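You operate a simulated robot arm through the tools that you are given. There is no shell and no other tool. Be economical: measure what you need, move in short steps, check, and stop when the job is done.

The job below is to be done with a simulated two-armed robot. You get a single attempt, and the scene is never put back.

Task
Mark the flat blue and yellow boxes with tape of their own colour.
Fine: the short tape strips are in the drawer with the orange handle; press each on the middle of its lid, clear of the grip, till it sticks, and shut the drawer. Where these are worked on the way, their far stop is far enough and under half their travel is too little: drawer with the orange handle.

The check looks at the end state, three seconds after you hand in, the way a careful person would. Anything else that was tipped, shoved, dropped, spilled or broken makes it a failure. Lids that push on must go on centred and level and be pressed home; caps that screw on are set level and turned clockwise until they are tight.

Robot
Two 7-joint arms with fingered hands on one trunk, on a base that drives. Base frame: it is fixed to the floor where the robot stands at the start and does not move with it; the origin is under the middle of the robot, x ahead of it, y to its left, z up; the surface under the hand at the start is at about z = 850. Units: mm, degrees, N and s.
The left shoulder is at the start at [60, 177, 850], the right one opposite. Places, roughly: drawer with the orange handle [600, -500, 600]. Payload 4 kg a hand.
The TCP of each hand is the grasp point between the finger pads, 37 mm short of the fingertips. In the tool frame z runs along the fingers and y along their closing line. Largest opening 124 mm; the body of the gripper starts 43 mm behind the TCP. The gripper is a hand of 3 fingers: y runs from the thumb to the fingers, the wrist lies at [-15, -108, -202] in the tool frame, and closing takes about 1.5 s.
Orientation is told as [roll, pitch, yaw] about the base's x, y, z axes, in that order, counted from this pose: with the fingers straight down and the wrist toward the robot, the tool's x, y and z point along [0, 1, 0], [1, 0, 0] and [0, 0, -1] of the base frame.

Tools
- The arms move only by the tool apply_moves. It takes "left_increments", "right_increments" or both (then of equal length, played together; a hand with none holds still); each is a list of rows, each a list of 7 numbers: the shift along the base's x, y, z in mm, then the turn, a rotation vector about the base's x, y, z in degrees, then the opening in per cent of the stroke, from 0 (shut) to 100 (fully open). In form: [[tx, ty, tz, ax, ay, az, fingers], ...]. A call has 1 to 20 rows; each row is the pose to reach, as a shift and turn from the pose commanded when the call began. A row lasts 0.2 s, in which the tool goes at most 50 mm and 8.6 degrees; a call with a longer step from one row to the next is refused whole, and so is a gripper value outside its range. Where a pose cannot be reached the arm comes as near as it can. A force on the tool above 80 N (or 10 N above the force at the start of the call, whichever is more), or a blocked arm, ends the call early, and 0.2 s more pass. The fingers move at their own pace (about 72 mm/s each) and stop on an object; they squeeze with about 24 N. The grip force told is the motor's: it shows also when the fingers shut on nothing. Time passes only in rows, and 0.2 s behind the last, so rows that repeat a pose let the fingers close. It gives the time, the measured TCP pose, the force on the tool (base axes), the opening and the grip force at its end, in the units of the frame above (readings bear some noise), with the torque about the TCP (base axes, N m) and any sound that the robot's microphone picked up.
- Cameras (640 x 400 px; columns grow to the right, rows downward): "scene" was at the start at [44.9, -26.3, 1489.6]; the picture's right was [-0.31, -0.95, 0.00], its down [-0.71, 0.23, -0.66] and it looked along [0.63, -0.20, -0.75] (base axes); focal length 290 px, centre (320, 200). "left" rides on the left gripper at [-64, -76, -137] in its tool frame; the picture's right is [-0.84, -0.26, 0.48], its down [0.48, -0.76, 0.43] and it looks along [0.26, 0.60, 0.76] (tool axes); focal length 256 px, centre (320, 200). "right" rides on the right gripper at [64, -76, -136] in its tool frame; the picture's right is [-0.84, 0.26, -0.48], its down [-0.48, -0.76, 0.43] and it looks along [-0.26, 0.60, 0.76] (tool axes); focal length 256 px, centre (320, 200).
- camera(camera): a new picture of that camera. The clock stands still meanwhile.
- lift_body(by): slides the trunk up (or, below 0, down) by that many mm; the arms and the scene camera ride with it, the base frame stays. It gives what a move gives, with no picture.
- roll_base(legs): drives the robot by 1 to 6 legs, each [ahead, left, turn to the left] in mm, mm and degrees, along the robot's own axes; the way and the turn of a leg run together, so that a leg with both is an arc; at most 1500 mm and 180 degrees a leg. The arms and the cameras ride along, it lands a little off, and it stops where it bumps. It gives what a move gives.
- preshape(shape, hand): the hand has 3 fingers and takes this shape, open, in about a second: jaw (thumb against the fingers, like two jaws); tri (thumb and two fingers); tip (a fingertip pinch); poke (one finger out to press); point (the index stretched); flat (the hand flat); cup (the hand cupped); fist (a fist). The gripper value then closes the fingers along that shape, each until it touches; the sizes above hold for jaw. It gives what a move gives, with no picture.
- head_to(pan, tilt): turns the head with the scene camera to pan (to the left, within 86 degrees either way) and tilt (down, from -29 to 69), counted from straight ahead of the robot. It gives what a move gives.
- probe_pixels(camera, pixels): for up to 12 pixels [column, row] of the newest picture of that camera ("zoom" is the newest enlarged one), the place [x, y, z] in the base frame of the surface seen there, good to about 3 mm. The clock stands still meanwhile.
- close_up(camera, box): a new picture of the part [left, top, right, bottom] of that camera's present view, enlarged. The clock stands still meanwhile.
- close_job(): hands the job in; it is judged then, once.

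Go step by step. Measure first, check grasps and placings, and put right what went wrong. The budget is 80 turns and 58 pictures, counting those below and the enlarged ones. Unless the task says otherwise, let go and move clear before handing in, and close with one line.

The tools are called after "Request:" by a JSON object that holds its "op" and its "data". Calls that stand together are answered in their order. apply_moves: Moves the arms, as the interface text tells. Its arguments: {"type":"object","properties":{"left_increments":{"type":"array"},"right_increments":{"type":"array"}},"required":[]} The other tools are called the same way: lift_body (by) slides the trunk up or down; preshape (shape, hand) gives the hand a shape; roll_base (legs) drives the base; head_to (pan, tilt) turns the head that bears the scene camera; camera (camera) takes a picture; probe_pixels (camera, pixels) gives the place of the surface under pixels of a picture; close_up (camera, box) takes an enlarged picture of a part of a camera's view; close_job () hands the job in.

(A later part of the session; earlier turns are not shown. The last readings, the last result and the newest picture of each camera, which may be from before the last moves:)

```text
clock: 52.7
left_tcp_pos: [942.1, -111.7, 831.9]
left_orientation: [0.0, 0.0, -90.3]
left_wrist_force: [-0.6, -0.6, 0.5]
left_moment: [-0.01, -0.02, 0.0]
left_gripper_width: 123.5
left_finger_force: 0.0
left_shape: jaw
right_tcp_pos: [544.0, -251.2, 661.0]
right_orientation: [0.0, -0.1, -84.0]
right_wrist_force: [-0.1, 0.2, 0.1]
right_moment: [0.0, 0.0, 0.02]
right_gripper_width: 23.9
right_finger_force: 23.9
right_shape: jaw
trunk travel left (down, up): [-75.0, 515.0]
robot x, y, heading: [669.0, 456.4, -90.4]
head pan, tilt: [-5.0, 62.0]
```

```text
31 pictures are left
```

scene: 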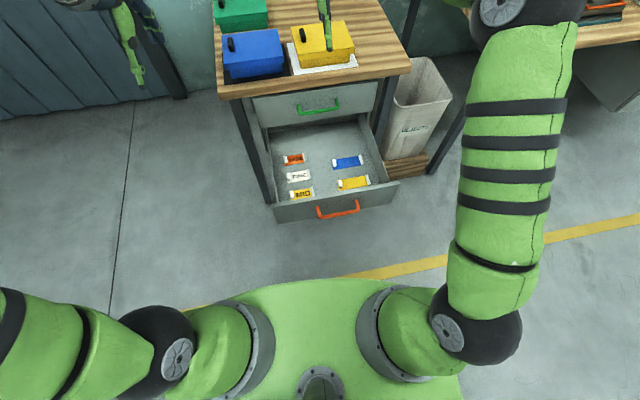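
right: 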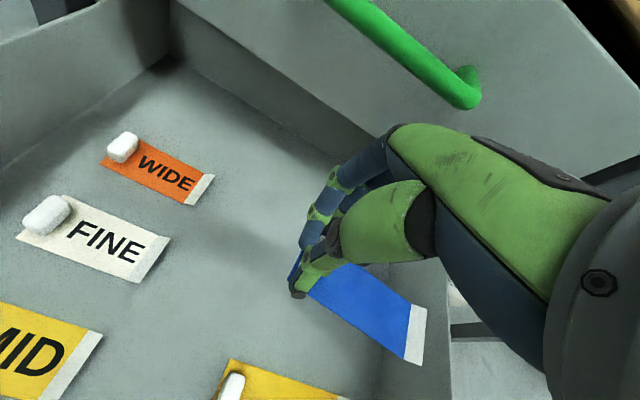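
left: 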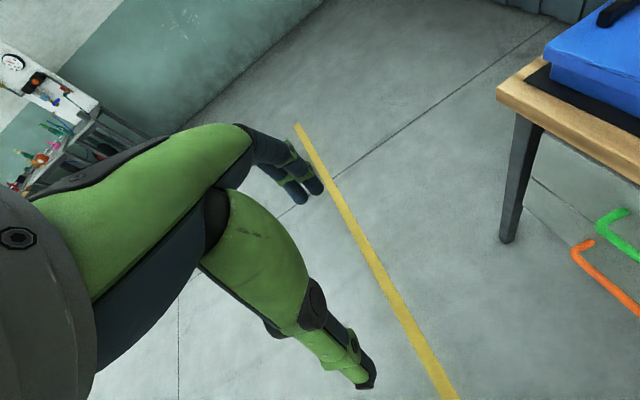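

The strip lifts rigidly. I'll raise the trunk, shift the base left so the blue lid is comfortably reachable, and turn the strip 90°.

Request:
{"op": "lift_body", "data": {"by": 380}}

Request:
{"op": "roll_base", "data": {"legs": [[50, 200, 0]]}}

Request:
{"op": "apply_moves", "data": {"right_increments": [[0, 0, 0, 0, 0, 8, 0], [0, 0, 0, 0, 0, 16, 0], [0, 0, 0, 0, 0, 24, 0], [0, 0, 0, 0, 0, 32, 0], [0, 0, 0, 0, 0, 40, 0], [0, 0, 0, 0, 0, 48, 0], [0, 0, 0, 0, 0, 56, 0], [0, 0, 0, 0, 0, 64, 0], [0, 0, 0, 0, 0, 72, 0], [0, 0, 0, 0, 0, 80, 0], [0, 0, 0, 0, 0, 88, 0], [0, 0, 0, 0, 0, 90, 0], [0, 0, 0, 0, 0, 90, 0]]}}

Request:
{"op": "head_to", "data": {"pan": 0, "tilt": 55}}

Request:
{"op": "camera", "data": {"camera": "scene"}}

```text
clock: 56.4
left_tcp_pos: [943.5, -112.3, 1212.1]
left_orientation: [0.0, 0.0, -90.3]
left_wrist_force: [0.2, 0.2, 0.7]
left_moment: [-0.01, 0.03, 0.01]
left_gripper_width: 123.8
left_finger_force: 0.0
left_shape: jaw
right_tcp_pos: [542.2, -251.4, 1039.1]
right_orientation: [0.0, -0.2, -84.0]
right_wrist_force: [0.7, -0.7, 0.5]
right_moment: [0.03, -0.03, 0.02]
right_gripper_width: 23.7
right_finger_force: 23.7
right_shape: jaw
trunk travel left (down, up): [-455.0, 135.0]
robot x, y, heading: [671.0, 453.2, -90.2]
head pan, tilt: [-5.0, 62.0]
```

```text
clock: 58.0
left_tcp_pos: [1147.3, -164.5, 1211.4]
left_orientation: [0.0, 0.0, -90.3]
left_wrist_force: [0.3, 0.0, -0.4]
left_moment: [0.0, 0.02, -0.02]
left_gripper_width: 123.5
left_finger_force: 0.1
left_shape: jaw
right_tcp_pos: [747.5, -301.8, 1038.7]
right_orientation: [-0.1, -0.2, -84.0]
right_wrist_force: [0.4, 0.9, -0.2]
right_moment: [-0.01, 0.03, -0.02]
right_gripper_width: 23.6
right_finger_force: 24.1
right_shape: jaw
trunk travel left (down, up): [-455.0, 135.0]
robot x, y, heading: [874.8, 398.9, -90.3]
head pan, tilt: [-5.0, 62.0]
```

```text
clock: 60.8
left_tcp_pos: [1145.5, -162.6, 1212.0]
left_orientation: [0.0, 0.0, -90.3]
left_wrist_force: [-0.2, 0.6, 0.2]
left_moment: [0.03, 0.04, -0.04]
left_gripper_width: 123.8
left_finger_force: 0.1
left_shape: jaw
right_tcp_pos: [746.4, -302.4, 1039.2]
right_orientation: [0.0, -0.2, 5.9]
right_wrist_force: [0.5, -0.8, -0.7]
right_moment: [-0.01, -0.02, 0.03]
right_gripper_width: 23.1
right_finger_force: 23.9
right_shape: jaw
trunk travel left (down, up): [-455.0, 135.0]
robot x, y, heading: [871.7, 402.3, -90.4]
head pan, tilt: [-5.0, 62.0]
```

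```text
clock: 61.5
left_tcp_pos: [1146.7, -161.9, 1212.1]
left_orientation: [0.0, 0.0, -90.3]
left_wrist_force: [-0.5, 0.4, -0.2]
left_moment: [-0.02, 0.0, -0.01]
left_gripper_width: 123.6
left_finger_force: 0.1
left_shape: jaw
right_tcp_pos: [747.6, -303.2, 1039.2]
right_orientation: [0.0, -0.2, 6.0]
right_wrist_force: [0.0, 0.0, -0.8]
right_moment: [0.0, 0.02, 0.0]
right_gripper_width: 23.1
right_finger_force: 24.2
right_shape: jaw
trunk travel left (down, up): [-455.0, 135.0]
robot x, y, heading: [872.1, 401.1, -90.5]
head pan, tilt: [0.0, 55.0]
```

```text
30 pictures are left
```

scene: 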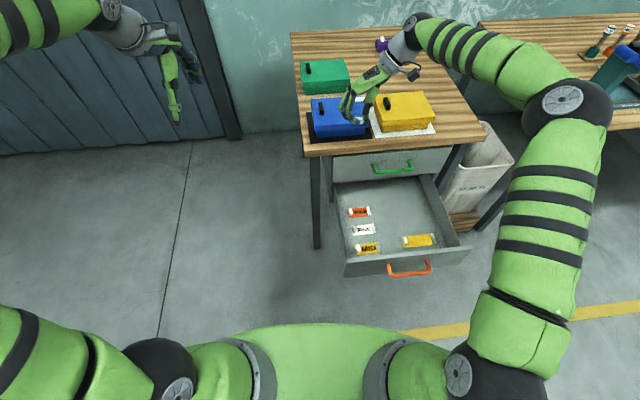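

The strip is turned. I'll move over the blue lid at height and check the alignment there.

Request:
{"op": "apply_moves", "data": {"right_increments": [[15, -38, 0, 0, 0, 0, 0], [30, -76, 0, 0, 0, 0, 0], [45, -114, 0, 0, 0, 0, 0], [45, -114, -20, 0, 0, 0, 0], [45, -114, -35, 0, 0, 0, 0], [45, -114, -35, 0, 0, 0, 0]]}}

Request:
{"op": "close_up", "data": {"camera": "scene", "box": [290, 70, 410, 145]}}

Request:
{"op": "camera", "data": {"camera": "right"}}

```text
clock: 62.9
left_tcp_pos: [1147.0, -162.7, 1211.5]
left_orientation: [0.0, -0.1, -90.4]
left_wrist_force: [0.2, -0.2, 0.1]
left_moment: [0.02, 0.02, 0.02]
left_gripper_width: 123.6
left_finger_force: 0.1
left_shape: jaw
right_tcp_pos: [790.2, -391.6, 1001.2]
right_orientation: [-0.1, -0.2, 6.0]
right_wrist_force: [-0.4, 0.6, -0.7]
right_moment: [0.0, 0.0, -0.02]
right_gripper_width: 22.5
right_finger_force: 24.2
right_shape: jaw
right hand out of reach, approached as far as the arm can: row 3, 4, 5, 6
trunk travel left (down, up): [-455.0, 135.0]
robot x, y, heading: [872.1, 405.4, -90.2]
head pan, tilt: [0.0, 55.0]
```

```text
5.33 times, centred on (350, 108) of scene
```

zoom: 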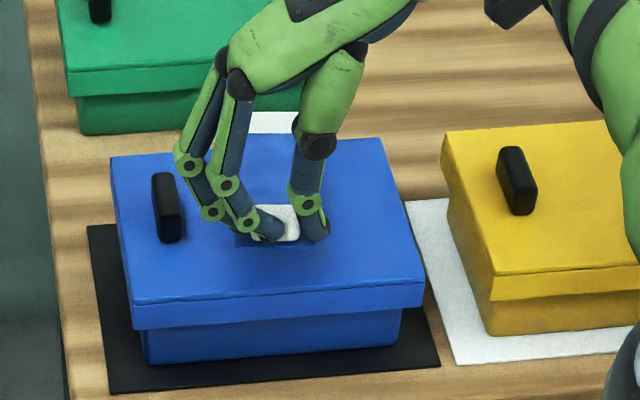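

```text
28 pictures are left
```

right: 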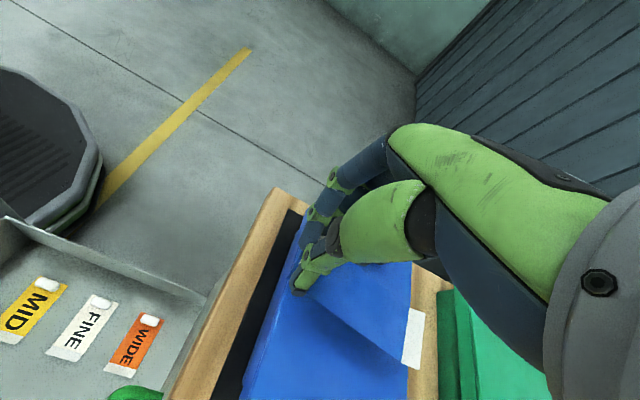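

The arm runs out of reach 24 mm short. I'll measure the gap between base and drawer before driving nearer.

Request:
{"op": "probe_pixels", "data": {"camera": "right", "pixels": [[92, 170], [60, 205], [30, 225], [99, 150], [10, 222], [200, 297], [140, 278], [413, 315], [402, 368], [410, 340]]}}

Request:
{"op": "probe_pixels", "data": {"camera": "zoom", "pixels": [[285, 210], [240, 245], [312, 243], [183, 205], [112, 160], [382, 140], [422, 280], [133, 302]]}}

```text
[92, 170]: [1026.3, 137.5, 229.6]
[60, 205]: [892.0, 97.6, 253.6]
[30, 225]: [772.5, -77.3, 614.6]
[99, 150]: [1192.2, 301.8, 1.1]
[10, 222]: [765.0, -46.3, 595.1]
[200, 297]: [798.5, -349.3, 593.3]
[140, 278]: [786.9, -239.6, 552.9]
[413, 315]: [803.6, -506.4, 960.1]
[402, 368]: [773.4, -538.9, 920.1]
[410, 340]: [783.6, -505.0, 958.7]
```

```text
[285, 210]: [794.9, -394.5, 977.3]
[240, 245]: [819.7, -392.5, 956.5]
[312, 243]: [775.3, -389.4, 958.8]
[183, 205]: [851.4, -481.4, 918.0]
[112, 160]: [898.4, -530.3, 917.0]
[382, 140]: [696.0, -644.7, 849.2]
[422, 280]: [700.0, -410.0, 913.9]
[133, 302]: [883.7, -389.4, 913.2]
```

The base is low (z 254) and passes under the drawer, so I can go 60 mm nearer. Then I'll adjust the hand to knob position (795,−416).

Request:
{"op": "roll_base", "data": {"legs": [[60, 0, 0]]}}

Request:
{"op": "apply_moves", "data": {"right_increments": [[1, 16, -4, 0, 0, 0, 0], [3, 34, -8, 0, 0, 0, 0], [3, 34, -8, 0, 0, 0, 0]]}}

Request:
{"op": "camera", "data": {"camera": "right"}}

Request:
{"op": "camera", "data": {"camera": "scene"}}

```text
clock: 63.9
left_tcp_pos: [1146.8, -226.9, 1211.3]
left_orientation: [0.0, 0.0, -90.4]
left_wrist_force: [0.2, -0.3, -0.4]
left_moment: [0.03, -0.04, -0.07]
left_gripper_width: 123.9
left_finger_force: 0.1
left_shape: jaw
right_tcp_pos: [789.5, -453.9, 1000.1]
right_orientation: [0.0, -0.2, 6.0]
right_wrist_force: [1.3, 0.4, 0.1]
right_moment: [0.03, 0.03, -0.01]
right_gripper_width: 22.5
right_finger_force: 23.6
right_shape: jaw
trunk travel left (down, up): [-455.0, 135.0]
robot x, y, heading: [870.3, 344.3, -90.2]
head pan, tilt: [0.0, 55.0]
```

```text
clock: 64.7
left_tcp_pos: [1146.1, -225.8, 1210.1]
left_orientation: [0.0, 0.0, -90.4]
left_wrist_force: [-0.6, 0.3, 0.5]
left_moment: [0.05, 0.01, -0.04]
left_gripper_width: 123.9
left_finger_force: 0.1
left_shape: jaw
right_tcp_pos: [792.0, -419.9, 992.8]
right_orientation: [0.2, -0.2, 6.0]
right_wrist_force: [-0.3, -0.1, 0.4]
right_moment: [0.02, -0.01, 0.02]
right_gripper_width: 22.3
right_finger_force: 24.2
right_shape: jaw
trunk travel left (down, up): [-455.0, 135.0]
robot x, y, heading: [869.4, 340.7, -90.6]
head pan, tilt: [0.0, 55.0]
```

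```text
27 pictures are left
```

right: 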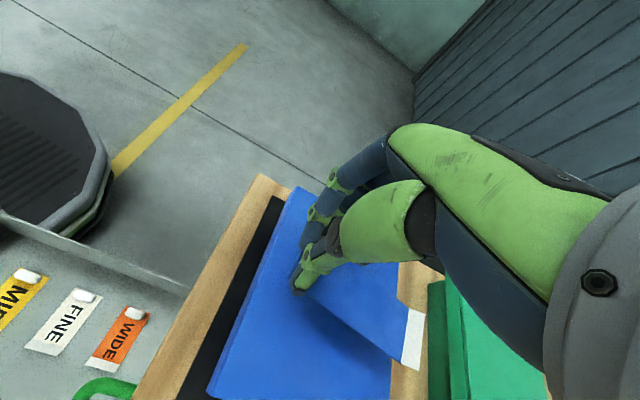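

```text
26 pictures are left
```

scene: 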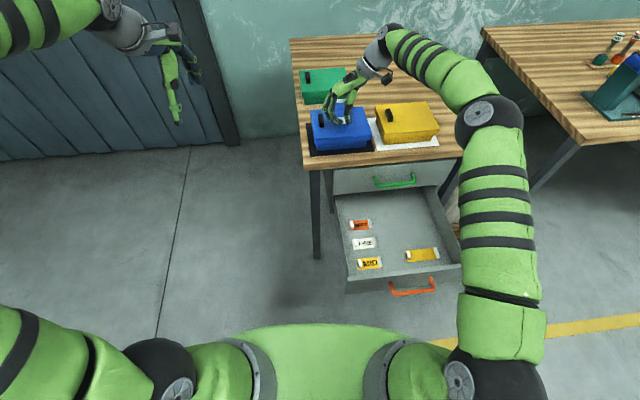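

Request:
{"op": "probe_pixels", "data": {"camera": "right", "pixels": [[405, 315], [393, 345], [422, 315], [408, 364], [413, 340], [330, 300], [300, 350], [385, 385], [388, 270], [232, 375]]}}

Request:
{"op": "close_up", "data": {"camera": "scene", "box": [295, 80, 395, 160]}}

```text
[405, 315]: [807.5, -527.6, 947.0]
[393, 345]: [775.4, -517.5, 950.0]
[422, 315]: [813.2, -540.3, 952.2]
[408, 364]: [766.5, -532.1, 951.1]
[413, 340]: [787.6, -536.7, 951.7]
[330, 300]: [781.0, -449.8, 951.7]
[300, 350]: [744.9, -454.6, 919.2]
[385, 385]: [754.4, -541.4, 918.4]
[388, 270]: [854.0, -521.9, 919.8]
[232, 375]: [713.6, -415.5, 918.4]
```

```text
5.00 times, centred on (345, 120) of scene
```

zoom: 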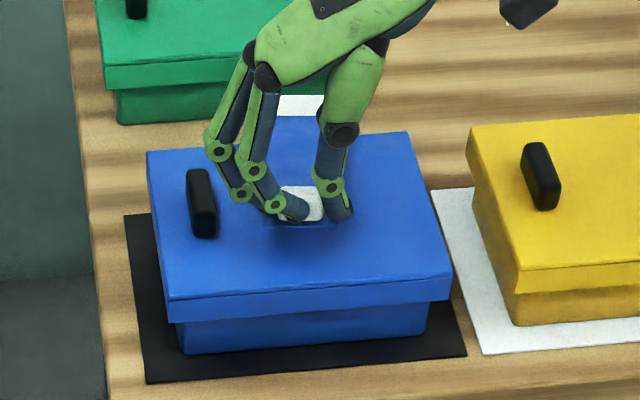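

The strip is about 6° skewed to the lid, ending at y −540, with the lid edge just beyond. I'll turn +6°, shift +4 in y, and lower to contact.

Request:
{"op": "apply_moves", "data": {"right_increments": [[1, 2, -5, 0, 0, 3, 0], [1, 4, -12, 0, 0, 6, 0], [1, 4, -20, 0, 0, 6, 0], [1, 4, -26, 0, 0, 6, 0], [1, 4, -28, 0, 0, 6, 0]]}}

Request:
{"op": "camera", "data": {"camera": "right"}}

```text
clock: 65.9
left_tcp_pos: [1146.1, -223.2, 1211.3]
left_orientation: [0.1, -0.1, -90.4]
left_wrist_force: [-0.1, 0.1, -0.2]
left_moment: [-0.02, 0.0, -0.03]
left_gripper_width: 123.9
left_finger_force: 0.1
left_shape: jaw
right_tcp_pos: [793.0, -414.9, 965.6]
right_orientation: [0.1, -0.2, 12.0]
right_wrist_force: [-0.1, -0.2, -0.2]
right_moment: [-0.02, -0.01, -0.01]
right_gripper_width: 22.4
right_finger_force: 24.5
right_shape: jaw
trunk travel left (down, up): [-455.0, 135.0]
robot x, y, heading: [873.0, 341.9, -90.3]
head pan, tilt: [0.0, 55.0]
```

```text
24 pictures are left
```

right: 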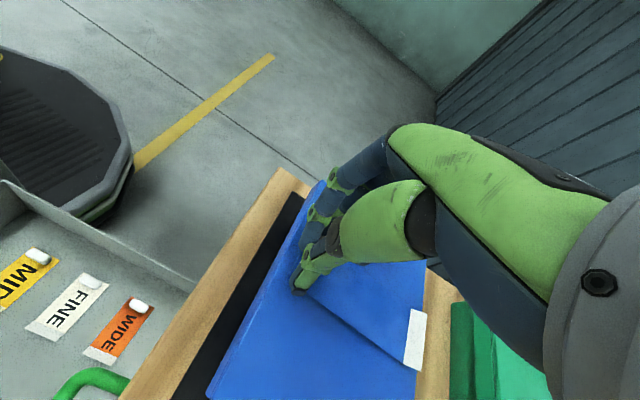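

The flap edge is now parallel to the lid edge and just inside it. I'll lower gently to contact.

Request:
{"op": "apply_moves", "data": {"right_increments": [[0, 0, -3, 0, 0, 0, 0], [0, 0, -5, 0, 0, 0, 0], [0, 0, -7, 0, 0, 0, 0], [0, 0, -9, 0, 0, 0, 0], [0, 0, -10, 0, 0, 0, 0]]}}

```text
clock: 67.1
left_tcp_pos: [1146.0, -222.2, 1212.2]
left_orientation: [0.0, -0.2, -90.4]
left_wrist_force: [0.4, -0.7, -0.5]
left_moment: [0.0, -0.02, 0.01]
left_gripper_width: 123.6
left_finger_force: 0.1
left_shape: jaw
right_tcp_pos: [793.1, -415.6, 960.0]
right_orientation: [-0.3, -0.2, 11.9]
right_wrist_force: [-2.5, -1.0, 27.5]
right_moment: [-0.18, -0.32, 0.07]
right_gripper_width: 23.9
right_finger_force: 24.0
right_shape: jaw
trunk travel left (down, up): [-455.0, 135.0]
robot x, y, heading: [872.6, 345.7, -90.5]
head pan, tilt: [0.0, 55.0]
```

Contact at 27 N. I'll hold briefly, then open a little, lift off, and look.

Request:
{"op": "apply_moves", "data": {"right_increments": [[0, 0, 0, 0, 0, 0, 0], [0, 0, 0, 0, 0, 0, 0], [0, 0, 5, 0, 0, 0, 10], [0, 0, 5, 0, 0, 0, 38], [0, 0, 5, 0, 0, 0, 38], [0, 0, 5, 0, 0, 0, 38], [0, 0, 25, 0, 0, 0, 38], [0, 0, 65, 0, 0, 0, 38], [-30, 0, 105, 0, 0, 0, 38]]}}

Request:
{"op": "close_up", "data": {"camera": "scene", "box": [295, 80, 395, 160]}}

Request:
{"op": "camera", "data": {"camera": "right"}}

```text
clock: 69.1
left_tcp_pos: [1145.2, -223.3, 1211.3]
left_orientation: [0.0, 0.0, -90.4]
left_wrist_force: [-0.2, -0.5, -0.4]
left_moment: [0.01, 0.01, 0.01]
left_gripper_width: 123.7
left_finger_force: 0.1
left_shape: jaw
right_tcp_pos: [761.0, -413.3, 1060.8]
right_orientation: [0.0, -0.1, 11.9]
right_wrist_force: [-0.2, 0.1, 0.2]
right_moment: [0.01, 0.02, -0.03]
right_gripper_width: 47.0
right_finger_force: 0.0
right_shape: jaw
trunk travel left (down, up): [-455.0, 135.0]
robot x, y, heading: [879.3, 341.0, -90.5]
head pan, tilt: [0.0, 55.0]
```

```text
5.00 times, centred on (345, 120) of scene
```

zoom: 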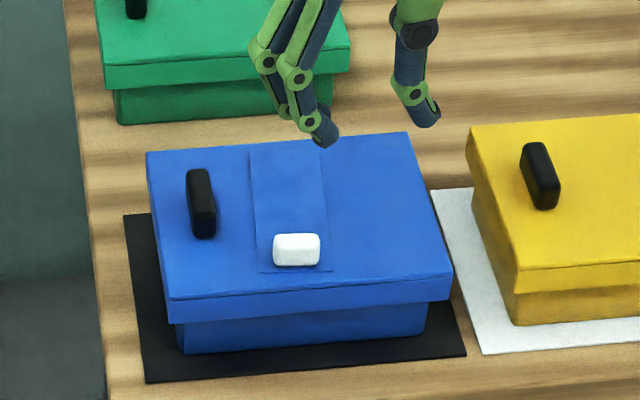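

```text
22 pictures are left
```

right: 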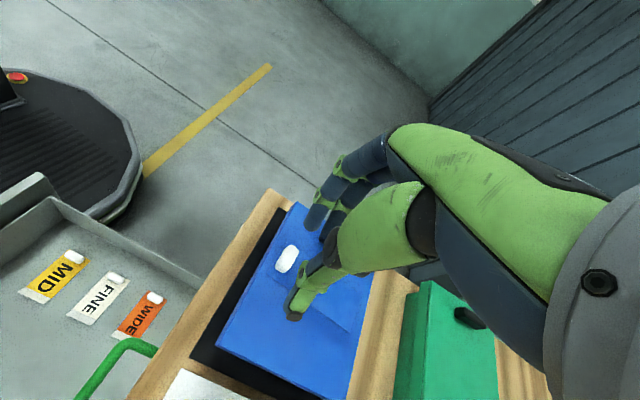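

The blue strip lies centred, parallel and clear of the grip. I'll press its middle with closed fingertips to make sure it sticks.

Request:
{"op": "apply_moves", "data": {"right_increments": [[15, -30, 0, 0, 0, 0, 0], [37, -57, 0, 0, 0, 0, 0], [37, -57, -20, 0, 0, 0, 0], [37, -57, -60, 0, 0, 0, 0], [37, -57, -90, 0, 0, 0, 0], [37, -57, -97, 0, 0, 0, 0], [37, -57, -101, 0, 0, 0, 0], [37, -57, -105, 0, 0, 0, 0], [37, -57, -109, 0, 0, 0, 0], [37, -57, -113, 0, 0, 0, 0], [37, -57, -116, 0, 0, 0, 0]]}}

```text
clock: 71.5
left_tcp_pos: [1147.8, -220.2, 1214.4]
left_orientation: [-0.1, -0.2, -90.3]
left_wrist_force: [-1.1, 0.3, 0.0]
left_moment: [0.0, -0.01, -0.01]
left_gripper_width: 123.7
left_finger_force: 0.0
left_shape: jaw
right_tcp_pos: [794.1, -446.7, 956.5]
right_orientation: [-0.7, -0.4, 11.9]
right_wrist_force: [11.2, -0.2, 50.9]
right_moment: [-0.01, -0.33, -0.04]
right_gripper_width: 0.0
right_finger_force: 23.9
right_shape: jaw
right hand out of reach, approached as far as the arm can: row 1, 2, 3, 4, 5, 6, 7, 8, 9, 10, 11
trunk travel left (down, up): [-455.0, 135.0]
robot x, y, heading: [871.8, 342.3, -90.4]
head pan, tilt: [0.0, 55.0]
```

Pressed at 51 N on the strip at (794,−447). I'll hold, lift off and check.

Request:
{"op": "apply_moves", "data": {"right_increments": [[0, 0, 0, 0, 0, 0, 0], [0, 0, 0, 0, 0, 0, 0], [0, 0, 0, 0, 0, 0, 0], [0, 0, 15, 0, 0, 0, 0], [0, 0, 45, 0, 0, 0, 0], [0, 10, 85, 0, 0, 0, 0], [0, 40, 105, 0, 0, 0, 0], [0, 80, 110, 0, 0, 0, 0], [0, 120, 110, 0, 0, 0, 0]]}}

Request:
{"op": "close_up", "data": {"camera": "scene", "box": [295, 80, 455, 180]}}

```text
clock: 73.5
left_tcp_pos: [1145.7, -224.0, 1211.6]
left_orientation: [0.0, 0.1, -90.5]
left_wrist_force: [0.3, -0.3, -0.3]
left_moment: [-0.01, 0.03, -0.02]
left_gripper_width: 123.8
left_finger_force: 0.0
left_shape: jaw
right_tcp_pos: [796.5, -424.9, 1079.4]
right_orientation: [0.1, -0.3, 12.0]
right_wrist_force: [-0.8, -0.4, 0.3]
right_moment: [0.01, 0.05, -0.01]
right_gripper_width: 0.0
right_finger_force: 23.9
right_shape: jaw
right hand out of reach, approached as far as the arm can: row 5, 6, 7, 8, 9
trunk travel left (down, up): [-455.0, 135.0]
robot x, y, heading: [872.5, 341.0, -90.4]
head pan, tilt: [0.0, 55.0]
```

```text
4.00 times, centred on (375, 130) of scene
```

zoom: 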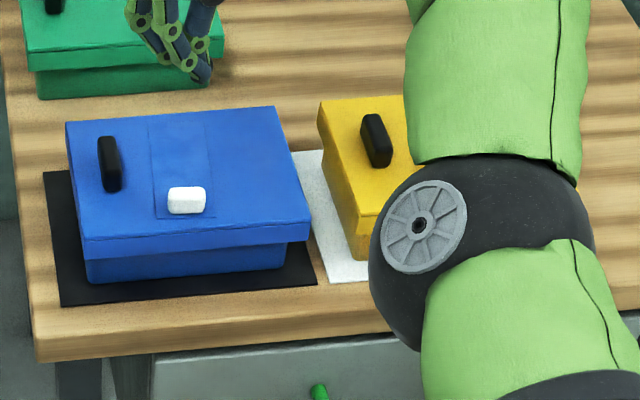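

Blue is done. I'll back the base to the drawer position and swing the hand round to neutral for yellow.

Request:
{"op": "roll_base", "data": {"legs": [[-140, -170, 0]]}}

Request:
{"op": "apply_moves", "data": {"right_increments": [[0, 10, 0, 0, 0, -8, 30], [0, 20, 0, 0, 0, -16, 50], [0, 30, 0, 0, 0, -24, 50], [0, 40, 0, 0, 0, -32, 50], [0, 50, 0, 0, 0, -40, 50], [0, 60, 0, 0, 0, -48, 50], [0, 70, 0, 0, 0, -56, 50], [0, 80, 0, 0, 0, -64, 50], [0, 90, 0, 0, 0, -72, 50], [0, 100, 0, 0, 0, -80, 50], [0, 110, 0, 0, 0, -88, 50], [0, 120, 0, 0, 0, -96, 50], [0, 120, 0, 0, 0, -96, 50]]}}

```text
clock: 75.2
left_tcp_pos: [974.7, -82.9, 1212.1]
left_orientation: [-0.1, -0.1, -90.6]
left_wrist_force: [-0.4, -0.7, -0.2]
left_moment: [-0.01, -0.05, 0.01]
left_gripper_width: 123.7
left_finger_force: 0.1
left_shape: jaw
right_tcp_pos: [622.0, -282.5, 1080.5]
right_orientation: [0.3, -0.2, 11.9]
right_wrist_force: [0.1, -0.6, -0.3]
right_moment: [-0.02, -0.04, 0.03]
right_gripper_width: 0.2
right_finger_force: 23.9
right_shape: jaw
trunk travel left (down, up): [-455.0, 135.0]
robot x, y, heading: [699.5, 481.7, -90.9]
head pan, tilt: [0.0, 55.0]
```

```text
clock: 78.0
left_tcp_pos: [975.6, -82.9, 1213.0]
left_orientation: [0.1, -0.1, -90.5]
left_wrist_force: [0.0, 0.1, -0.5]
left_moment: [0.0, -0.01, -0.02]
left_gripper_width: 123.9
left_finger_force: 0.0
left_shape: jaw
right_tcp_pos: [682.8, -376.5, 1160.9]
right_orientation: [0.0, -0.1, -84.2]
right_wrist_force: [0.7, 0.9, -0.6]
right_moment: [-0.01, 0.01, -0.01]
right_gripper_width: 61.8
right_finger_force: 0.0
right_shape: jaw
right hand out of reach, approached as far as the arm can: row 1, 2, 3, 4, 5, 6, 7, 8, 9, 10, 11, 12, 13
trunk travel left (down, up): [-455.0, 135.0]
robot x, y, heading: [703.4, 482.0, -91.0]
head pan, tilt: [0.0, 55.0]
```

The hand is neutral but drifted to (683,−376,1161). I'll bring it over the yellow strip at height and see.

Request:
{"op": "apply_moves", "data": {"right_increments": [[-15, 21, 0, 0, 0, 0, 50], [-30, 42, -10, 0, 0, 0, 50], [-45, 63, -20, 0, 0, 0, 50], [-60, 84, -30, 0, 0, 0, 50], [-75, 105, -40, 0, 0, 0, 50], [-90, 126, -50, 0, 0, 0, 50], [-105, 147, -60, 0, 0, 0, 50], [-120, 168, -70, 0, 0, 0, 50], [-135, 190, -80, 0, 0, 0, 50], [-152, 212, -90, 0, 0, 0, 50], [-152, 212, -90, 0, 0, 0, 50]]}}

Request:
{"op": "camera", "data": {"camera": "scene"}}

```text
clock: 80.4
left_tcp_pos: [974.8, -84.1, 1212.1]
left_orientation: [0.0, 0.0, -90.7]
left_wrist_force: [0.1, -0.1, 0.1]
left_moment: [0.01, 0.01, 0.01]
left_gripper_width: 123.6
left_finger_force: 0.0
left_shape: jaw
right_tcp_pos: [586.6, -393.1, 1166.5]
right_orientation: [0.1, -0.1, -84.2]
right_wrist_force: [0.0, -0.1, -0.3]
right_moment: [0.01, 0.04, -0.01]
right_gripper_width: 61.8
right_finger_force: 0.1
right_shape: jaw
right hand out of reach, approached as far as the arm can: row 1, 2, 3, 4, 5, 6, 7, 8, 9, 10, 11
trunk travel left (down, up): [-455.0, 135.0]
robot x, y, heading: [702.4, 481.8, -90.6]
head pan, tilt: [0.0, 55.0]
```

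```text
20 pictures are left
```

scene: 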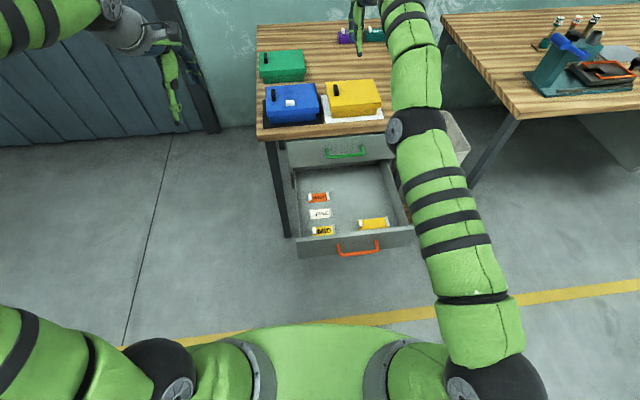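

The arm is nearly straight and stuck at its stretch. I'll test small moves to free it.

Request:
{"op": "apply_moves", "data": {"right_increments": [[0, 0, -15, 0, 0, 0, 50], [0, 0, -30, 0, 0, 0, 50], [0, 0, -45, 0, 0, 0, 50], [0, 0, -60, 0, 0, 0, 50]]}}

Request:
{"op": "apply_moves", "data": {"right_increments": [[-20, 0, 0, 0, 0, 8, 50], [-40, 0, 0, 0, 0, 16, 50], [-60, 0, 0, 0, 0, 24, 50], [-80, 10, 0, 0, 0, 32, 50], [-100, 30, 0, 0, 0, 40, 50], [-120, 60, 0, 0, 0, 40, 50]]}}

```text
clock: 81.4
left_tcp_pos: [974.6, -84.6, 1210.9]
left_orientation: [0.0, 0.0, -90.6]
left_wrist_force: [0.4, 0.0, -0.3]
left_moment: [0.0, 0.0, -0.02]
left_gripper_width: 123.6
left_finger_force: 0.1
left_shape: jaw
right_tcp_pos: [584.6, -414.9, 1107.3]
right_orientation: [0.1, 0.1, -84.2]
right_wrist_force: [0.5, 0.4, -0.5]
right_moment: [0.0, 0.03, 0.0]
right_gripper_width: 61.8
right_finger_force: 0.1
right_shape: jaw
right hand out of reach, approached as far as the arm can: row 1, 2, 3, 4
trunk travel left (down, up): [-455.0, 135.0]
robot x, y, heading: [701.6, 485.8, -90.5]
head pan, tilt: [0.0, 55.0]
```

```text
clock: 82.8
left_tcp_pos: [974.3, -83.4, 1212.1]
left_orientation: [0.0, -0.1, -90.6]
left_wrist_force: [0.6, 0.6, -0.8]
left_moment: [-0.01, 0.04, -0.01]
left_gripper_width: 123.9
left_finger_force: 0.1
left_shape: jaw
right_tcp_pos: [465.0, -353.6, 1108.2]
right_orientation: [0.2, -0.2, -44.1]
right_wrist_force: [0.1, 0.2, 0.1]
right_moment: [0.0, 0.0, -0.06]
right_gripper_width: 61.8
right_finger_force: 0.1
right_shape: jaw
right hand out of reach, approached as far as the arm can: row 3, 4, 5
trunk travel left (down, up): [-455.0, 135.0]
robot x, y, heading: [699.6, 481.5, -90.4]
head pan, tilt: [0.0, 55.0]
```

The arm is free again (the last row was reached). I'll pull in toward the robot first, then turn back.

Request:
{"op": "apply_moves", "data": {"right_increments": [[0, 30, 0, 0, 0, 0, 50], [0, 60, 0, 0, 0, 0, 50], [0, 90, 0, 0, 0, 0, 50], [0, 120, 0, 0, 0, 0, 50], [0, 150, 0, 0, 0, 0, 50], [0, 180, 0, 0, 0, 0, 50], [10, 190, 0, 0, 0, -8, 50], [20, 190, 0, 0, 0, -16, 50], [30, 190, 0, 0, 0, -24, 50], [45, 190, 0, 0, 0, -32, 50], [65, 190, 0, 0, 0, -40, 50], [65, 190, 0, 0, 0, -40, 50]]}}

Request:
{"op": "close_up", "data": {"camera": "scene", "box": [260, 60, 420, 160]}}

```text
clock: 85.4
left_tcp_pos: [973.3, -85.3, 1211.5]
left_orientation: [-0.1, 0.0, -90.7]
left_wrist_force: [-0.5, 0.8, 0.1]
left_moment: [0.01, 0.0, 0.04]
left_gripper_width: 123.8
left_finger_force: 0.1
left_shape: jaw
right_tcp_pos: [527.6, -163.8, 1105.2]
right_orientation: [0.1, -0.2, -84.3]
right_wrist_force: [-0.5, 0.1, 0.4]
right_moment: [-0.03, 0.0, -0.02]
right_gripper_width: 62.0
right_finger_force: 0.0
right_shape: jaw
trunk travel left (down, up): [-455.0, 135.0]
robot x, y, heading: [703.8, 482.8, -90.3]
head pan, tilt: [0.0, 55.0]
```

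```text
4.00 times, centred on (340, 110) of scene
```

zoom: 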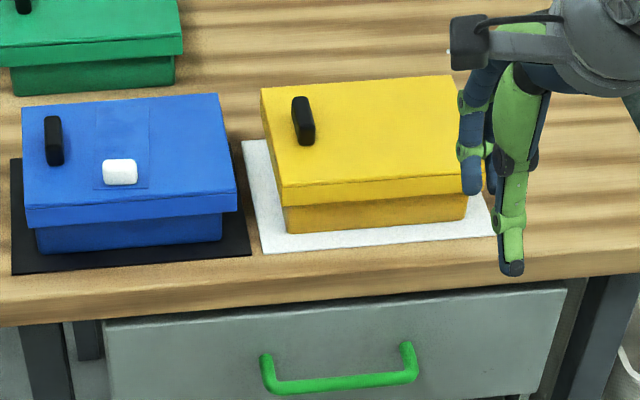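

The hand is right over the yellow knob and blue stays fine. I'll lower the trunk and verify.

Request:
{"op": "lift_body", "data": {"by": -400}}

Request:
{"op": "camera", "data": {"camera": "right"}}

Request:
{"op": "camera", "data": {"camera": "scene"}}

```text
clock: 89.2
left_tcp_pos: [974.6, -84.1, 811.7]
left_orientation: [0.0, 0.0, -90.7]
left_wrist_force: [-0.6, -0.3, 0.2]
left_moment: [-0.02, -0.01, -0.01]
left_gripper_width: 123.6
left_finger_force: 0.1
left_shape: jaw
right_tcp_pos: [530.1, -165.3, 705.7]
right_orientation: [0.1, -0.3, -84.2]
right_wrist_force: [0.7, -0.4, -0.4]
right_moment: [0.01, 0.03, -0.01]
right_gripper_width: 61.8
right_finger_force: 0.0
right_shape: jaw
trunk travel left (down, up): [-55.0, 535.0]
robot x, y, heading: [702.7, 480.2, -90.4]
head pan, tilt: [0.0, 55.0]
```

```text
18 pictures are left
```

right: 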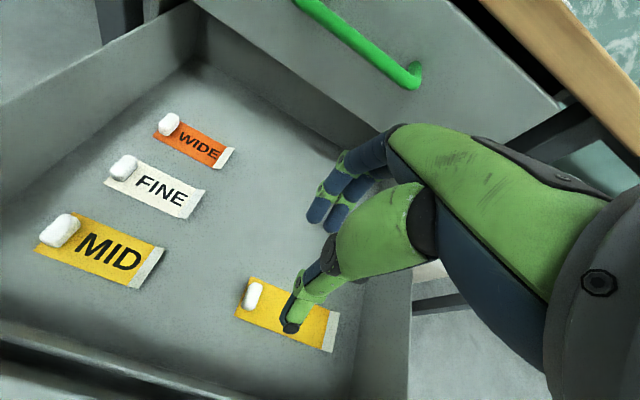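

```text
17 pictures are left
```

scene: 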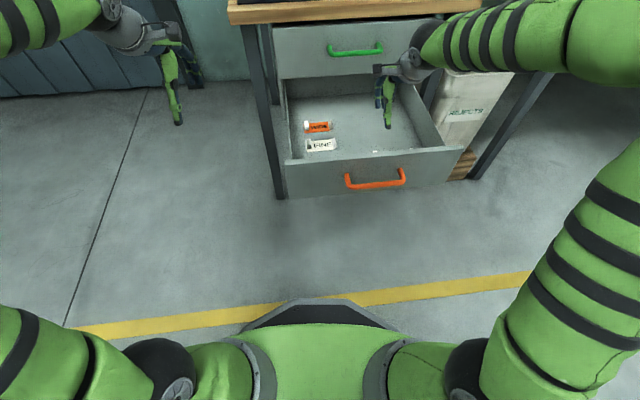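

Request:
{"op": "probe_pixels", "data": {"camera": "right", "pixels": [[255, 287], [249, 306], [252, 296], [244, 296], [261, 292], [238, 318], [245, 282], [100, 385], [190, 400], [30, 350]]}}

```text
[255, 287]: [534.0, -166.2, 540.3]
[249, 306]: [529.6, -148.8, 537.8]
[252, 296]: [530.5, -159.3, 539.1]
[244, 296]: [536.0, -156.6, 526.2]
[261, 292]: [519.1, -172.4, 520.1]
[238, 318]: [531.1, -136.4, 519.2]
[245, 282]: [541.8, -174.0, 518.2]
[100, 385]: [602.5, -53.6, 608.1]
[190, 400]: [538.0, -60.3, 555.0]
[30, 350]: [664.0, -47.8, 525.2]
```

The yellow knob centre is ≈(531,−161). I'll descend beside it and close as with blue.

Request:
{"op": "apply_moves", "data": {"right_increments": [[2, 4, -40, 0, 0, 0, 50], [2, 4, -80, 0, 0, 0, 50], [2, 4, -115, 0, 0, 0, 50], [2, 4, -135, 0, 0, 0, 50], [2, 4, -148, 0, 0, 0, 50], [2, 4, -148, 0, 0, 0, 50]]}}

Request:
{"op": "camera", "data": {"camera": "right"}}

```text
clock: 90.6
left_tcp_pos: [974.1, -84.4, 810.6]
left_orientation: [0.0, 0.0, -90.5]
left_wrist_force: [0.3, 0.8, -0.2]
left_moment: [0.02, 0.07, 0.02]
left_gripper_width: 123.7
left_finger_force: 0.1
left_shape: jaw
right_tcp_pos: [530.9, -160.4, 557.5]
right_orientation: [0.1, -0.1, -84.2]
right_wrist_force: [-0.1, -0.2, 0.4]
right_moment: [-0.02, -0.02, -0.01]
right_gripper_width: 61.8
right_finger_force: 0.0
right_shape: jaw
trunk travel left (down, up): [-55.0, 535.0]
robot x, y, heading: [701.8, 485.8, -90.4]
head pan, tilt: [0.0, 55.0]
```

```text
16 pictures are left
```

right: 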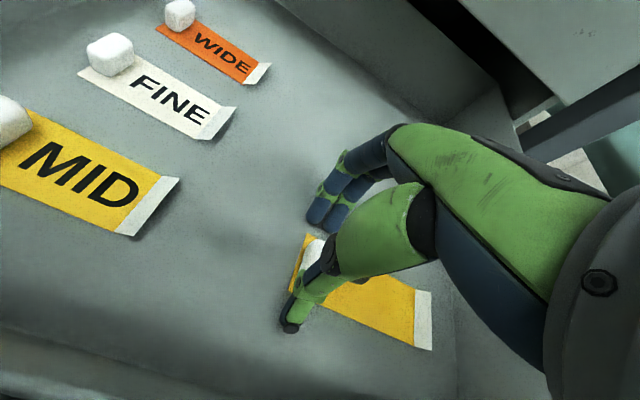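

The position matches the blue grasp. I'll close and lift.

Request:
{"op": "apply_moves", "data": {"right_increments": [[1, 0, 0, 0, 0, 0, 0], [1, 0, 0, 0, 0, 0, 0], [1, 0, 0, 0, 0, 0, 0], [1, 0, 0, 0, 0, 0, 0], [1, 0, 0, 0, 0, 0, 0], [1, 0, 0, 0, 0, 0, 0], [1, 0, 0, 0, 0, 0, 0], [1, 0, 10, 0, 0, 0, 0], [1, 0, 30, 0, 0, 0, 0], [1, 0, 70, 0, 0, 0, 0], [1, 0, 115, 0, 0, 0, 0]]}}

Request:
{"op": "lift_body", "data": {"by": 400}}

Request:
{"op": "camera", "data": {"camera": "right"}}

```text
clock: 93.0
left_tcp_pos: [973.9, -83.9, 810.5]
left_orientation: [0.0, 0.0, -90.6]
left_wrist_force: [0.3, 0.6, -0.1]
left_moment: [0.0, 0.01, 0.01]
left_gripper_width: 123.7
left_finger_force: 0.1
left_shape: jaw
right_tcp_pos: [532.4, -162.2, 673.3]
right_orientation: [0.0, -0.1, -84.2]
right_wrist_force: [0.1, -0.5, 0.1]
right_moment: [-0.01, 0.03, 0.01]
right_gripper_width: 37.7
right_finger_force: 24.3
right_shape: jaw
trunk travel left (down, up): [-55.0, 535.0]
robot x, y, heading: [695.8, 481.4, -90.5]
head pan, tilt: [0.0, 55.0]
```

```text
clock: 96.8
left_tcp_pos: [975.5, -84.4, 1211.3]
left_orientation: [0.0, 0.1, -90.6]
left_wrist_force: [0.3, -0.3, 0.2]
left_moment: [0.02, 0.0, -0.03]
left_gripper_width: 123.6
left_finger_force: 0.1
left_shape: jaw
right_tcp_pos: [531.6, -161.9, 1073.9]
right_orientation: [0.1, -0.2, -84.2]
right_wrist_force: [0.7, 0.3, 0.0]
right_moment: [0.0, -0.01, 0.0]
right_gripper_width: 37.4
right_finger_force: 23.7
right_shape: jaw
trunk travel left (down, up): [-455.0, 135.0]
robot x, y, heading: [705.2, 486.0, -90.6]
head pan, tilt: [0.0, 55.0]
```

```text
15 pictures are left
```

right: 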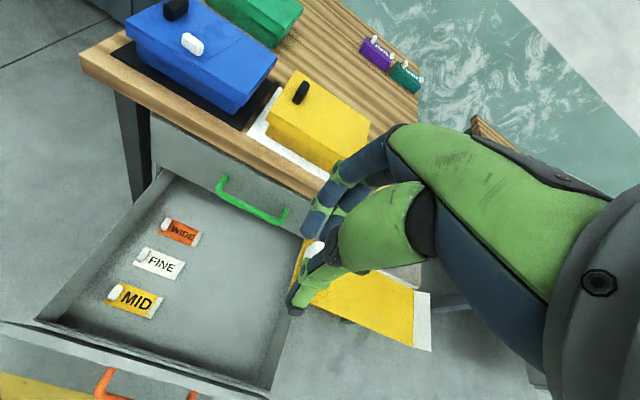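

The yellow strip is held. I'll turn it 90°, raise a little for reach, and drive toward the yellow lid.

Request:
{"op": "apply_moves", "data": {"right_increments": [[0, 0, 0, 0, 0, 8, 0], [0, 0, 0, 0, 0, 16, 0], [0, 0, 0, 0, 0, 24, 0], [0, 0, 0, 0, 0, 32, 0], [0, 0, 0, 0, 0, 40, 0], [0, 0, 0, 0, 0, 48, 0], [0, 0, 0, 0, 0, 56, 0], [0, 0, 0, 0, 0, 64, 0], [0, 0, 0, 0, 0, 72, 0], [0, 0, 0, 0, 0, 80, 0], [0, 0, 0, 0, 0, 88, 0], [0, 0, 0, 0, 0, 92, 0], [0, 0, 0, 0, 0, 92, 0]]}}

Request:
{"op": "lift_body", "data": {"by": 50}}

Request:
{"op": "roll_base", "data": {"legs": [[0, -50, 0.5], [155, 0, 0]]}}

Request:
{"op": "camera", "data": {"camera": "scene"}}

```text
clock: 99.6
left_tcp_pos: [973.4, -84.5, 1211.8]
left_orientation: [0.0, 0.0, -90.6]
left_wrist_force: [-0.5, 0.1, 0.1]
left_moment: [-0.04, 0.01, 0.0]
left_gripper_width: 123.8
left_finger_force: 0.0
left_shape: jaw
right_tcp_pos: [532.6, -162.1, 1073.5]
right_orientation: [0.1, -0.1, 7.8]
right_wrist_force: [0.7, -0.1, 0.2]
right_moment: [-0.01, 0.01, 0.02]
right_gripper_width: 26.6
right_finger_force: 23.9
right_shape: jaw
trunk travel left (down, up): [-455.0, 135.0]
robot x, y, heading: [700.8, 482.7, -90.6]
head pan, tilt: [0.0, 55.0]
```

```text
clock: 100.6
left_tcp_pos: [975.0, -85.7, 1261.4]
left_orientation: [0.0, 0.1, -90.6]
left_wrist_force: [0.2, -0.7, 0.2]
left_moment: [0.03, -0.01, -0.02]
left_gripper_width: 123.7
left_finger_force: 0.0
left_shape: jaw
right_tcp_pos: [531.8, -162.3, 1121.7]
right_orientation: [0.0, -0.2, 7.9]
right_wrist_force: [-0.4, 0.3, -0.1]
right_moment: [0.02, 0.01, 0.01]
right_gripper_width: 26.7
right_finger_force: 24.0
right_shape: jaw
trunk travel left (down, up): [-505.0, 85.0]
robot x, y, heading: [698.6, 484.9, -90.8]
head pan, tilt: [0.0, 55.0]
```

```text
clock: 102.5
left_tcp_pos: [930.1, -239.5, 1260.2]
left_orientation: [0.0, 0.0, -89.9]
left_wrist_force: [0.5, -0.1, 0.2]
left_moment: [0.02, 0.03, 0.01]
left_gripper_width: 123.8
left_finger_force: 0.0
left_shape: jaw
right_tcp_pos: [489.1, -323.2, 1122.1]
right_orientation: [0.2, -0.1, 8.5]
right_wrist_force: [0.0, 0.2, 0.3]
right_moment: [0.01, -0.01, 0.02]
right_gripper_width: 26.5
right_finger_force: 23.7
right_shape: jaw
trunk travel left (down, up): [-505.0, 85.0]
robot x, y, heading: [654.3, 324.6, -90.1]
head pan, tilt: [0.0, 55.0]
```

```text
14 pictures are left
```

scene: 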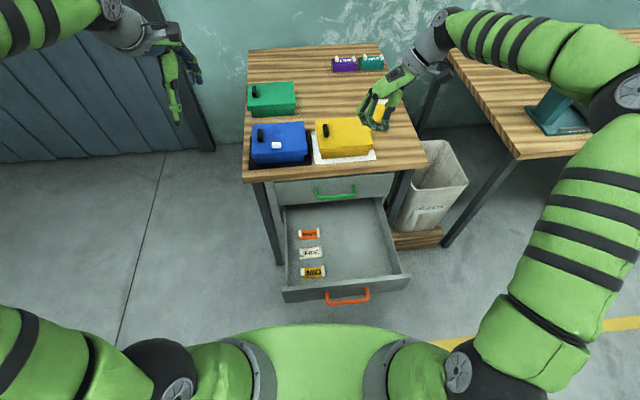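

I'll move over the yellow lid at height and measure the strip there.

Request:
{"op": "apply_moves", "data": {"right_increments": [[25, -35, 0, 0, 0, 0, 0], [50, -70, -10, 0, 0, 0, 0], [76, -100, -40, 0, 0, 0, 0], [76, -113, -80, 0, 0, 0, 0], [76, -113, -115, 0, 0, 0, 0], [76, -113, -128, 0, 0, 0, 0], [76, -113, -128, 0, 0, 0, 0]]}}

Request:
{"op": "camera", "data": {"camera": "right"}}

Request:
{"op": "close_up", "data": {"camera": "scene", "box": [295, 90, 395, 170]}}

```text
clock: 104.1
left_tcp_pos: [931.6, -238.7, 1260.9]
left_orientation: [0.0, 0.0, -90.0]
left_wrist_force: [0.6, 1.5, -0.9]
left_moment: [0.06, -0.01, 0.02]
left_gripper_width: 123.6
left_finger_force: 0.0
left_shape: jaw
right_tcp_pos: [564.6, -433.5, 995.9]
right_orientation: [0.1, -0.3, 8.5]
right_wrist_force: [0.3, 0.3, -0.1]
right_moment: [0.03, 0.02, 0.0]
right_gripper_width: 26.9
right_finger_force: 24.1
right_shape: jaw
trunk travel left (down, up): [-505.0, 85.0]
robot x, y, heading: [651.8, 327.8, -89.8]
head pan, tilt: [0.0, 55.0]
```

```text
13 pictures are left
```

right: 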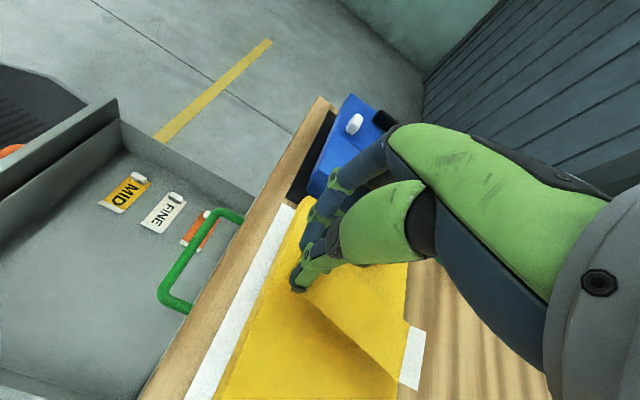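

```text
5.00 times, centred on (345, 130) of scene
```

zoom: 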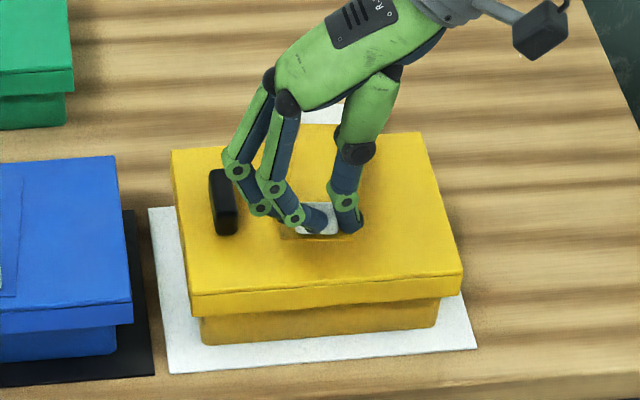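

Request:
{"op": "probe_pixels", "data": {"camera": "right", "pixels": [[404, 332], [394, 372], [408, 329], [424, 330], [402, 380], [412, 355], [410, 300], [400, 290], [365, 392], [240, 385], [340, 345], [285, 245]]}}

Request:
{"op": "probe_pixels", "data": {"camera": "zoom", "pixels": [[175, 153], [420, 136], [458, 270], [193, 292], [234, 215], [320, 210], [296, 237], [340, 237]]}}

```text
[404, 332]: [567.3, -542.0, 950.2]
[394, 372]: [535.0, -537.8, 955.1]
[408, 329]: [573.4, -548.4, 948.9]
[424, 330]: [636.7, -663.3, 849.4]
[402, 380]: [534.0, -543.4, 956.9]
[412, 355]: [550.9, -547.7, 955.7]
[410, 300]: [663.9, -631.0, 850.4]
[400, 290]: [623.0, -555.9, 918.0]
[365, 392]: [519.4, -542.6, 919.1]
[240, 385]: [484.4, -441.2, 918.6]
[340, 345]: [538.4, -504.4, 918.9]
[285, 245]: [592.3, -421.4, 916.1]
```

```text
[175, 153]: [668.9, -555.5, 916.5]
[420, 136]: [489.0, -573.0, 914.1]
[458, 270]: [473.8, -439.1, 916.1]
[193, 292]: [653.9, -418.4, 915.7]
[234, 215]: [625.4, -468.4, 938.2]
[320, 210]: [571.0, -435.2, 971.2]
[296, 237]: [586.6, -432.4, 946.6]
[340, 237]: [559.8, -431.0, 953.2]
```

The strip runs about 13° off the lid axis; lid centre is (571,−496). I'll drive 30 mm nearer, then turn +13° and set the knob at (565,−443).

Request:
{"op": "roll_base", "data": {"legs": [[30, 0, 0]]}}

Request:
{"op": "apply_moves", "data": {"right_increments": [[0, 7, -5, 0, 0, 5, 0], [0, 14, -10, 0, 0, 10, 0], [0, 20, -15, 0, 0, 13, 0], [0, 20, -18, 0, 0, 13, 0]]}}

Request:
{"op": "camera", "data": {"camera": "right"}}

```text
clock: 104.9
left_tcp_pos: [930.6, -270.9, 1260.9]
left_orientation: [-0.1, 0.1, -89.9]
left_wrist_force: [-0.2, -0.1, -0.5]
left_moment: [0.04, 0.01, 0.0]
left_gripper_width: 123.7
left_finger_force: 0.1
left_shape: jaw
right_tcp_pos: [564.6, -465.2, 994.2]
right_orientation: [0.1, -0.2, 8.4]
right_wrist_force: [-0.4, -0.6, 0.3]
right_moment: [0.01, 0.0, 0.01]
right_gripper_width: 26.7
right_finger_force: 24.1
right_shape: jaw
trunk travel left (down, up): [-505.0, 85.0]
robot x, y, heading: [652.2, 291.9, -90.2]
head pan, tilt: [0.0, 55.0]
```

```text
clock: 105.9
left_tcp_pos: [930.7, -268.7, 1261.3]
left_orientation: [0.0, 0.1, -89.9]
left_wrist_force: [-0.2, 0.0, -0.6]
left_moment: [-0.01, 0.03, 0.04]
left_gripper_width: 124.1
left_finger_force: 0.1
left_shape: jaw
right_tcp_pos: [564.9, -443.9, 977.5]
right_orientation: [0.3, -0.2, 21.6]
right_wrist_force: [0.2, -0.6, 0.9]
right_moment: [-0.07, -0.01, 0.0]
right_gripper_width: 26.5
right_finger_force: 24.0
right_shape: jaw
trunk travel left (down, up): [-505.0, 85.0]
robot x, y, heading: [651.8, 294.7, -89.7]
head pan, tilt: [0.0, 55.0]
```

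```text
11 pictures are left
```

right: 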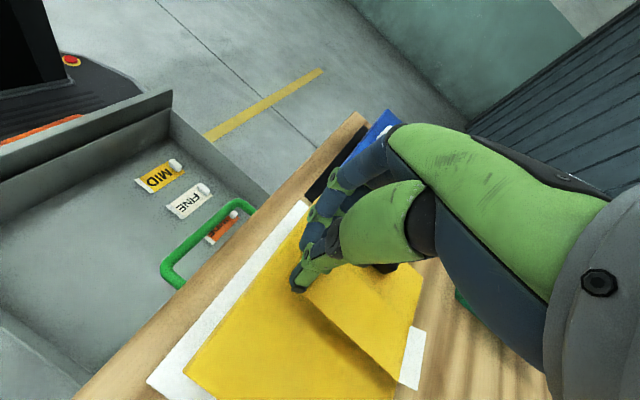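

Request:
{"op": "probe_pixels", "data": {"camera": "right", "pixels": [[410, 332], [420, 332], [403, 383], [415, 385], [410, 360], [395, 376], [360, 330], [370, 395], [413, 300], [192, 362], [297, 243], [398, 358]]}}

```text
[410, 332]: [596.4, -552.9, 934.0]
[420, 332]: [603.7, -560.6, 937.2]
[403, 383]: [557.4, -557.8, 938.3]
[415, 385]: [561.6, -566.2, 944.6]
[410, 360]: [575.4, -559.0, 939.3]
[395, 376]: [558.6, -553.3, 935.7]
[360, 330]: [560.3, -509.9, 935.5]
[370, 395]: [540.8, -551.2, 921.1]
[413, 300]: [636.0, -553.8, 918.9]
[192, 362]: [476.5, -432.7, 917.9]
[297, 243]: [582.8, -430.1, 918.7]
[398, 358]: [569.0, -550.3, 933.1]
```

The strip is aligned, with its far end right at the edge; I'll shift +4 in y and press down.

Request:
{"op": "apply_moves", "data": {"right_increments": [[-1, 4, -5, 0, 0, -1, 0], [-1, 4, -10, 0, 0, -1, 0], [-1, 4, -15, 0, 0, -1, 0], [-1, 4, -18, 0, 0, -1, 0], [-1, 4, -20, 0, 0, -1, 0], [-1, 4, -22, 0, 0, -1, 0], [-1, 4, -22, 0, 0, -1, 0]]}}

```text
clock: 107.5
left_tcp_pos: [930.2, -267.2, 1263.6]
left_orientation: [0.0, 0.0, -90.0]
left_wrist_force: [-0.3, -0.7, -0.2]
left_moment: [-0.01, -0.02, 0.0]
left_gripper_width: 123.9
left_finger_force: 0.0
left_shape: jaw
right_tcp_pos: [564.7, -438.4, 959.8]
right_orientation: [-0.1, -0.2, 20.4]
right_wrist_force: [-7.6, -0.5, 40.8]
right_moment: [-0.04, 0.17, -0.01]
right_gripper_width: 28.1
right_finger_force: 24.4
right_shape: jaw
trunk travel left (down, up): [-505.0, 85.0]
robot x, y, heading: [652.3, 295.7, -90.0]
head pan, tilt: [0.0, 55.0]
```

Pressed at 41 N. I'll relieve, open a little, lift, and check.

Request:
{"op": "apply_moves", "data": {"right_increments": [[0, 0, 0, 0, 0, 0, 0], [0, 0, 0, 0, 0, 0, 0], [0, 0, 5, 0, 0, 0, 10], [0, 0, 5, 0, 0, 0, 40], [0, 0, 5, 0, 0, 0, 40], [0, 0, 5, 0, 0, 0, 40], [0, 0, 25, 0, 0, 0, 40], [0, 0, 60, 0, 0, 0, 40], [-30, 0, 90, 0, 0, 0, 40]]}}

Request:
{"op": "close_up", "data": {"camera": "scene", "box": [295, 90, 395, 170]}}

```text
clock: 109.5
left_tcp_pos: [930.6, -268.5, 1261.4]
left_orientation: [0.0, -0.2, -89.9]
left_wrist_force: [-0.2, -0.3, 0.1]
left_moment: [0.0, -0.01, -0.01]
left_gripper_width: 124.0
left_finger_force: 0.0
left_shape: jaw
right_tcp_pos: [533.4, -439.2, 1046.8]
right_orientation: [0.2, -0.1, 20.5]
right_wrist_force: [-0.5, 0.5, -0.6]
right_moment: [-0.02, -0.04, -0.01]
right_gripper_width: 49.4
right_finger_force: 0.0
right_shape: jaw
trunk travel left (down, up): [-505.0, 85.0]
robot x, y, heading: [649.9, 294.1, -89.7]
head pan, tilt: [0.0, 55.0]
```

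```text
5.00 times, centred on (345, 130) of scene
```

zoom: 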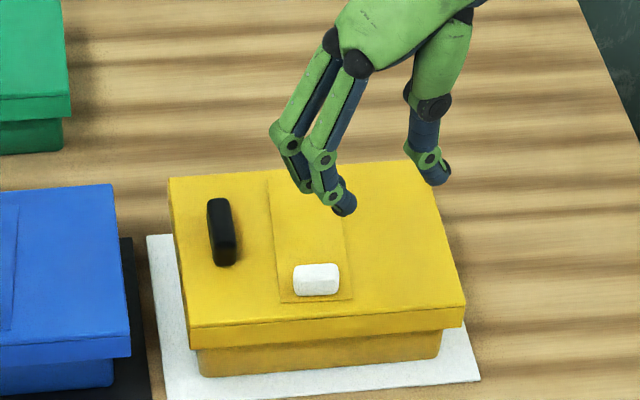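

The yellow strip is centred and clear of the grip. I'll turn the hand back for reach and press its middle with closed fingers.

Request:
{"op": "apply_moves", "data": {"right_increments": [[0, 0, 0, 0, 0, -8, 0], [0, 0, 0, 0, 0, -16, 0], [10, -10, 0, 0, 0, -24, 0], [20, -25, 0, 0, 0, -32, 0], [36, -46, 0, 0, 0, -40, 0], [36, -46, -30, 0, 0, -40, 0], [36, -46, -65, 0, 0, -40, 0], [36, -46, -84, 0, 0, -40, 0], [36, -46, -89, 0, 0, -40, 0], [36, -46, -94, 0, 0, -40, 0], [36, -46, -99, 0, 0, -40, 0], [36, -46, -102, 0, 0, -40, 0], [36, -46, -102, 0, 0, -40, 0]]}}

```text
clock: 112.3
left_tcp_pos: [932.2, -263.7, 1264.8]
left_orientation: [-0.1, -0.2, -89.9]
left_wrist_force: [-0.8, -0.6, 0.1]
left_moment: [-0.05, 0.01, 0.01]
left_gripper_width: 123.4
left_finger_force: 0.1
left_shape: jaw
right_tcp_pos: [570.8, -486.8, 958.6]
right_orientation: [-0.7, -0.8, -19.8]
right_wrist_force: [3.1, 1.0, 70.4]
right_moment: [0.22, 0.21, -0.08]
right_gripper_width: 0.0
right_finger_force: 23.5
right_shape: jaw
trunk travel left (down, up): [-505.0, 85.0]
robot x, y, heading: [653.6, 293.4, -90.0]
head pan, tilt: [0.0, 55.0]
```

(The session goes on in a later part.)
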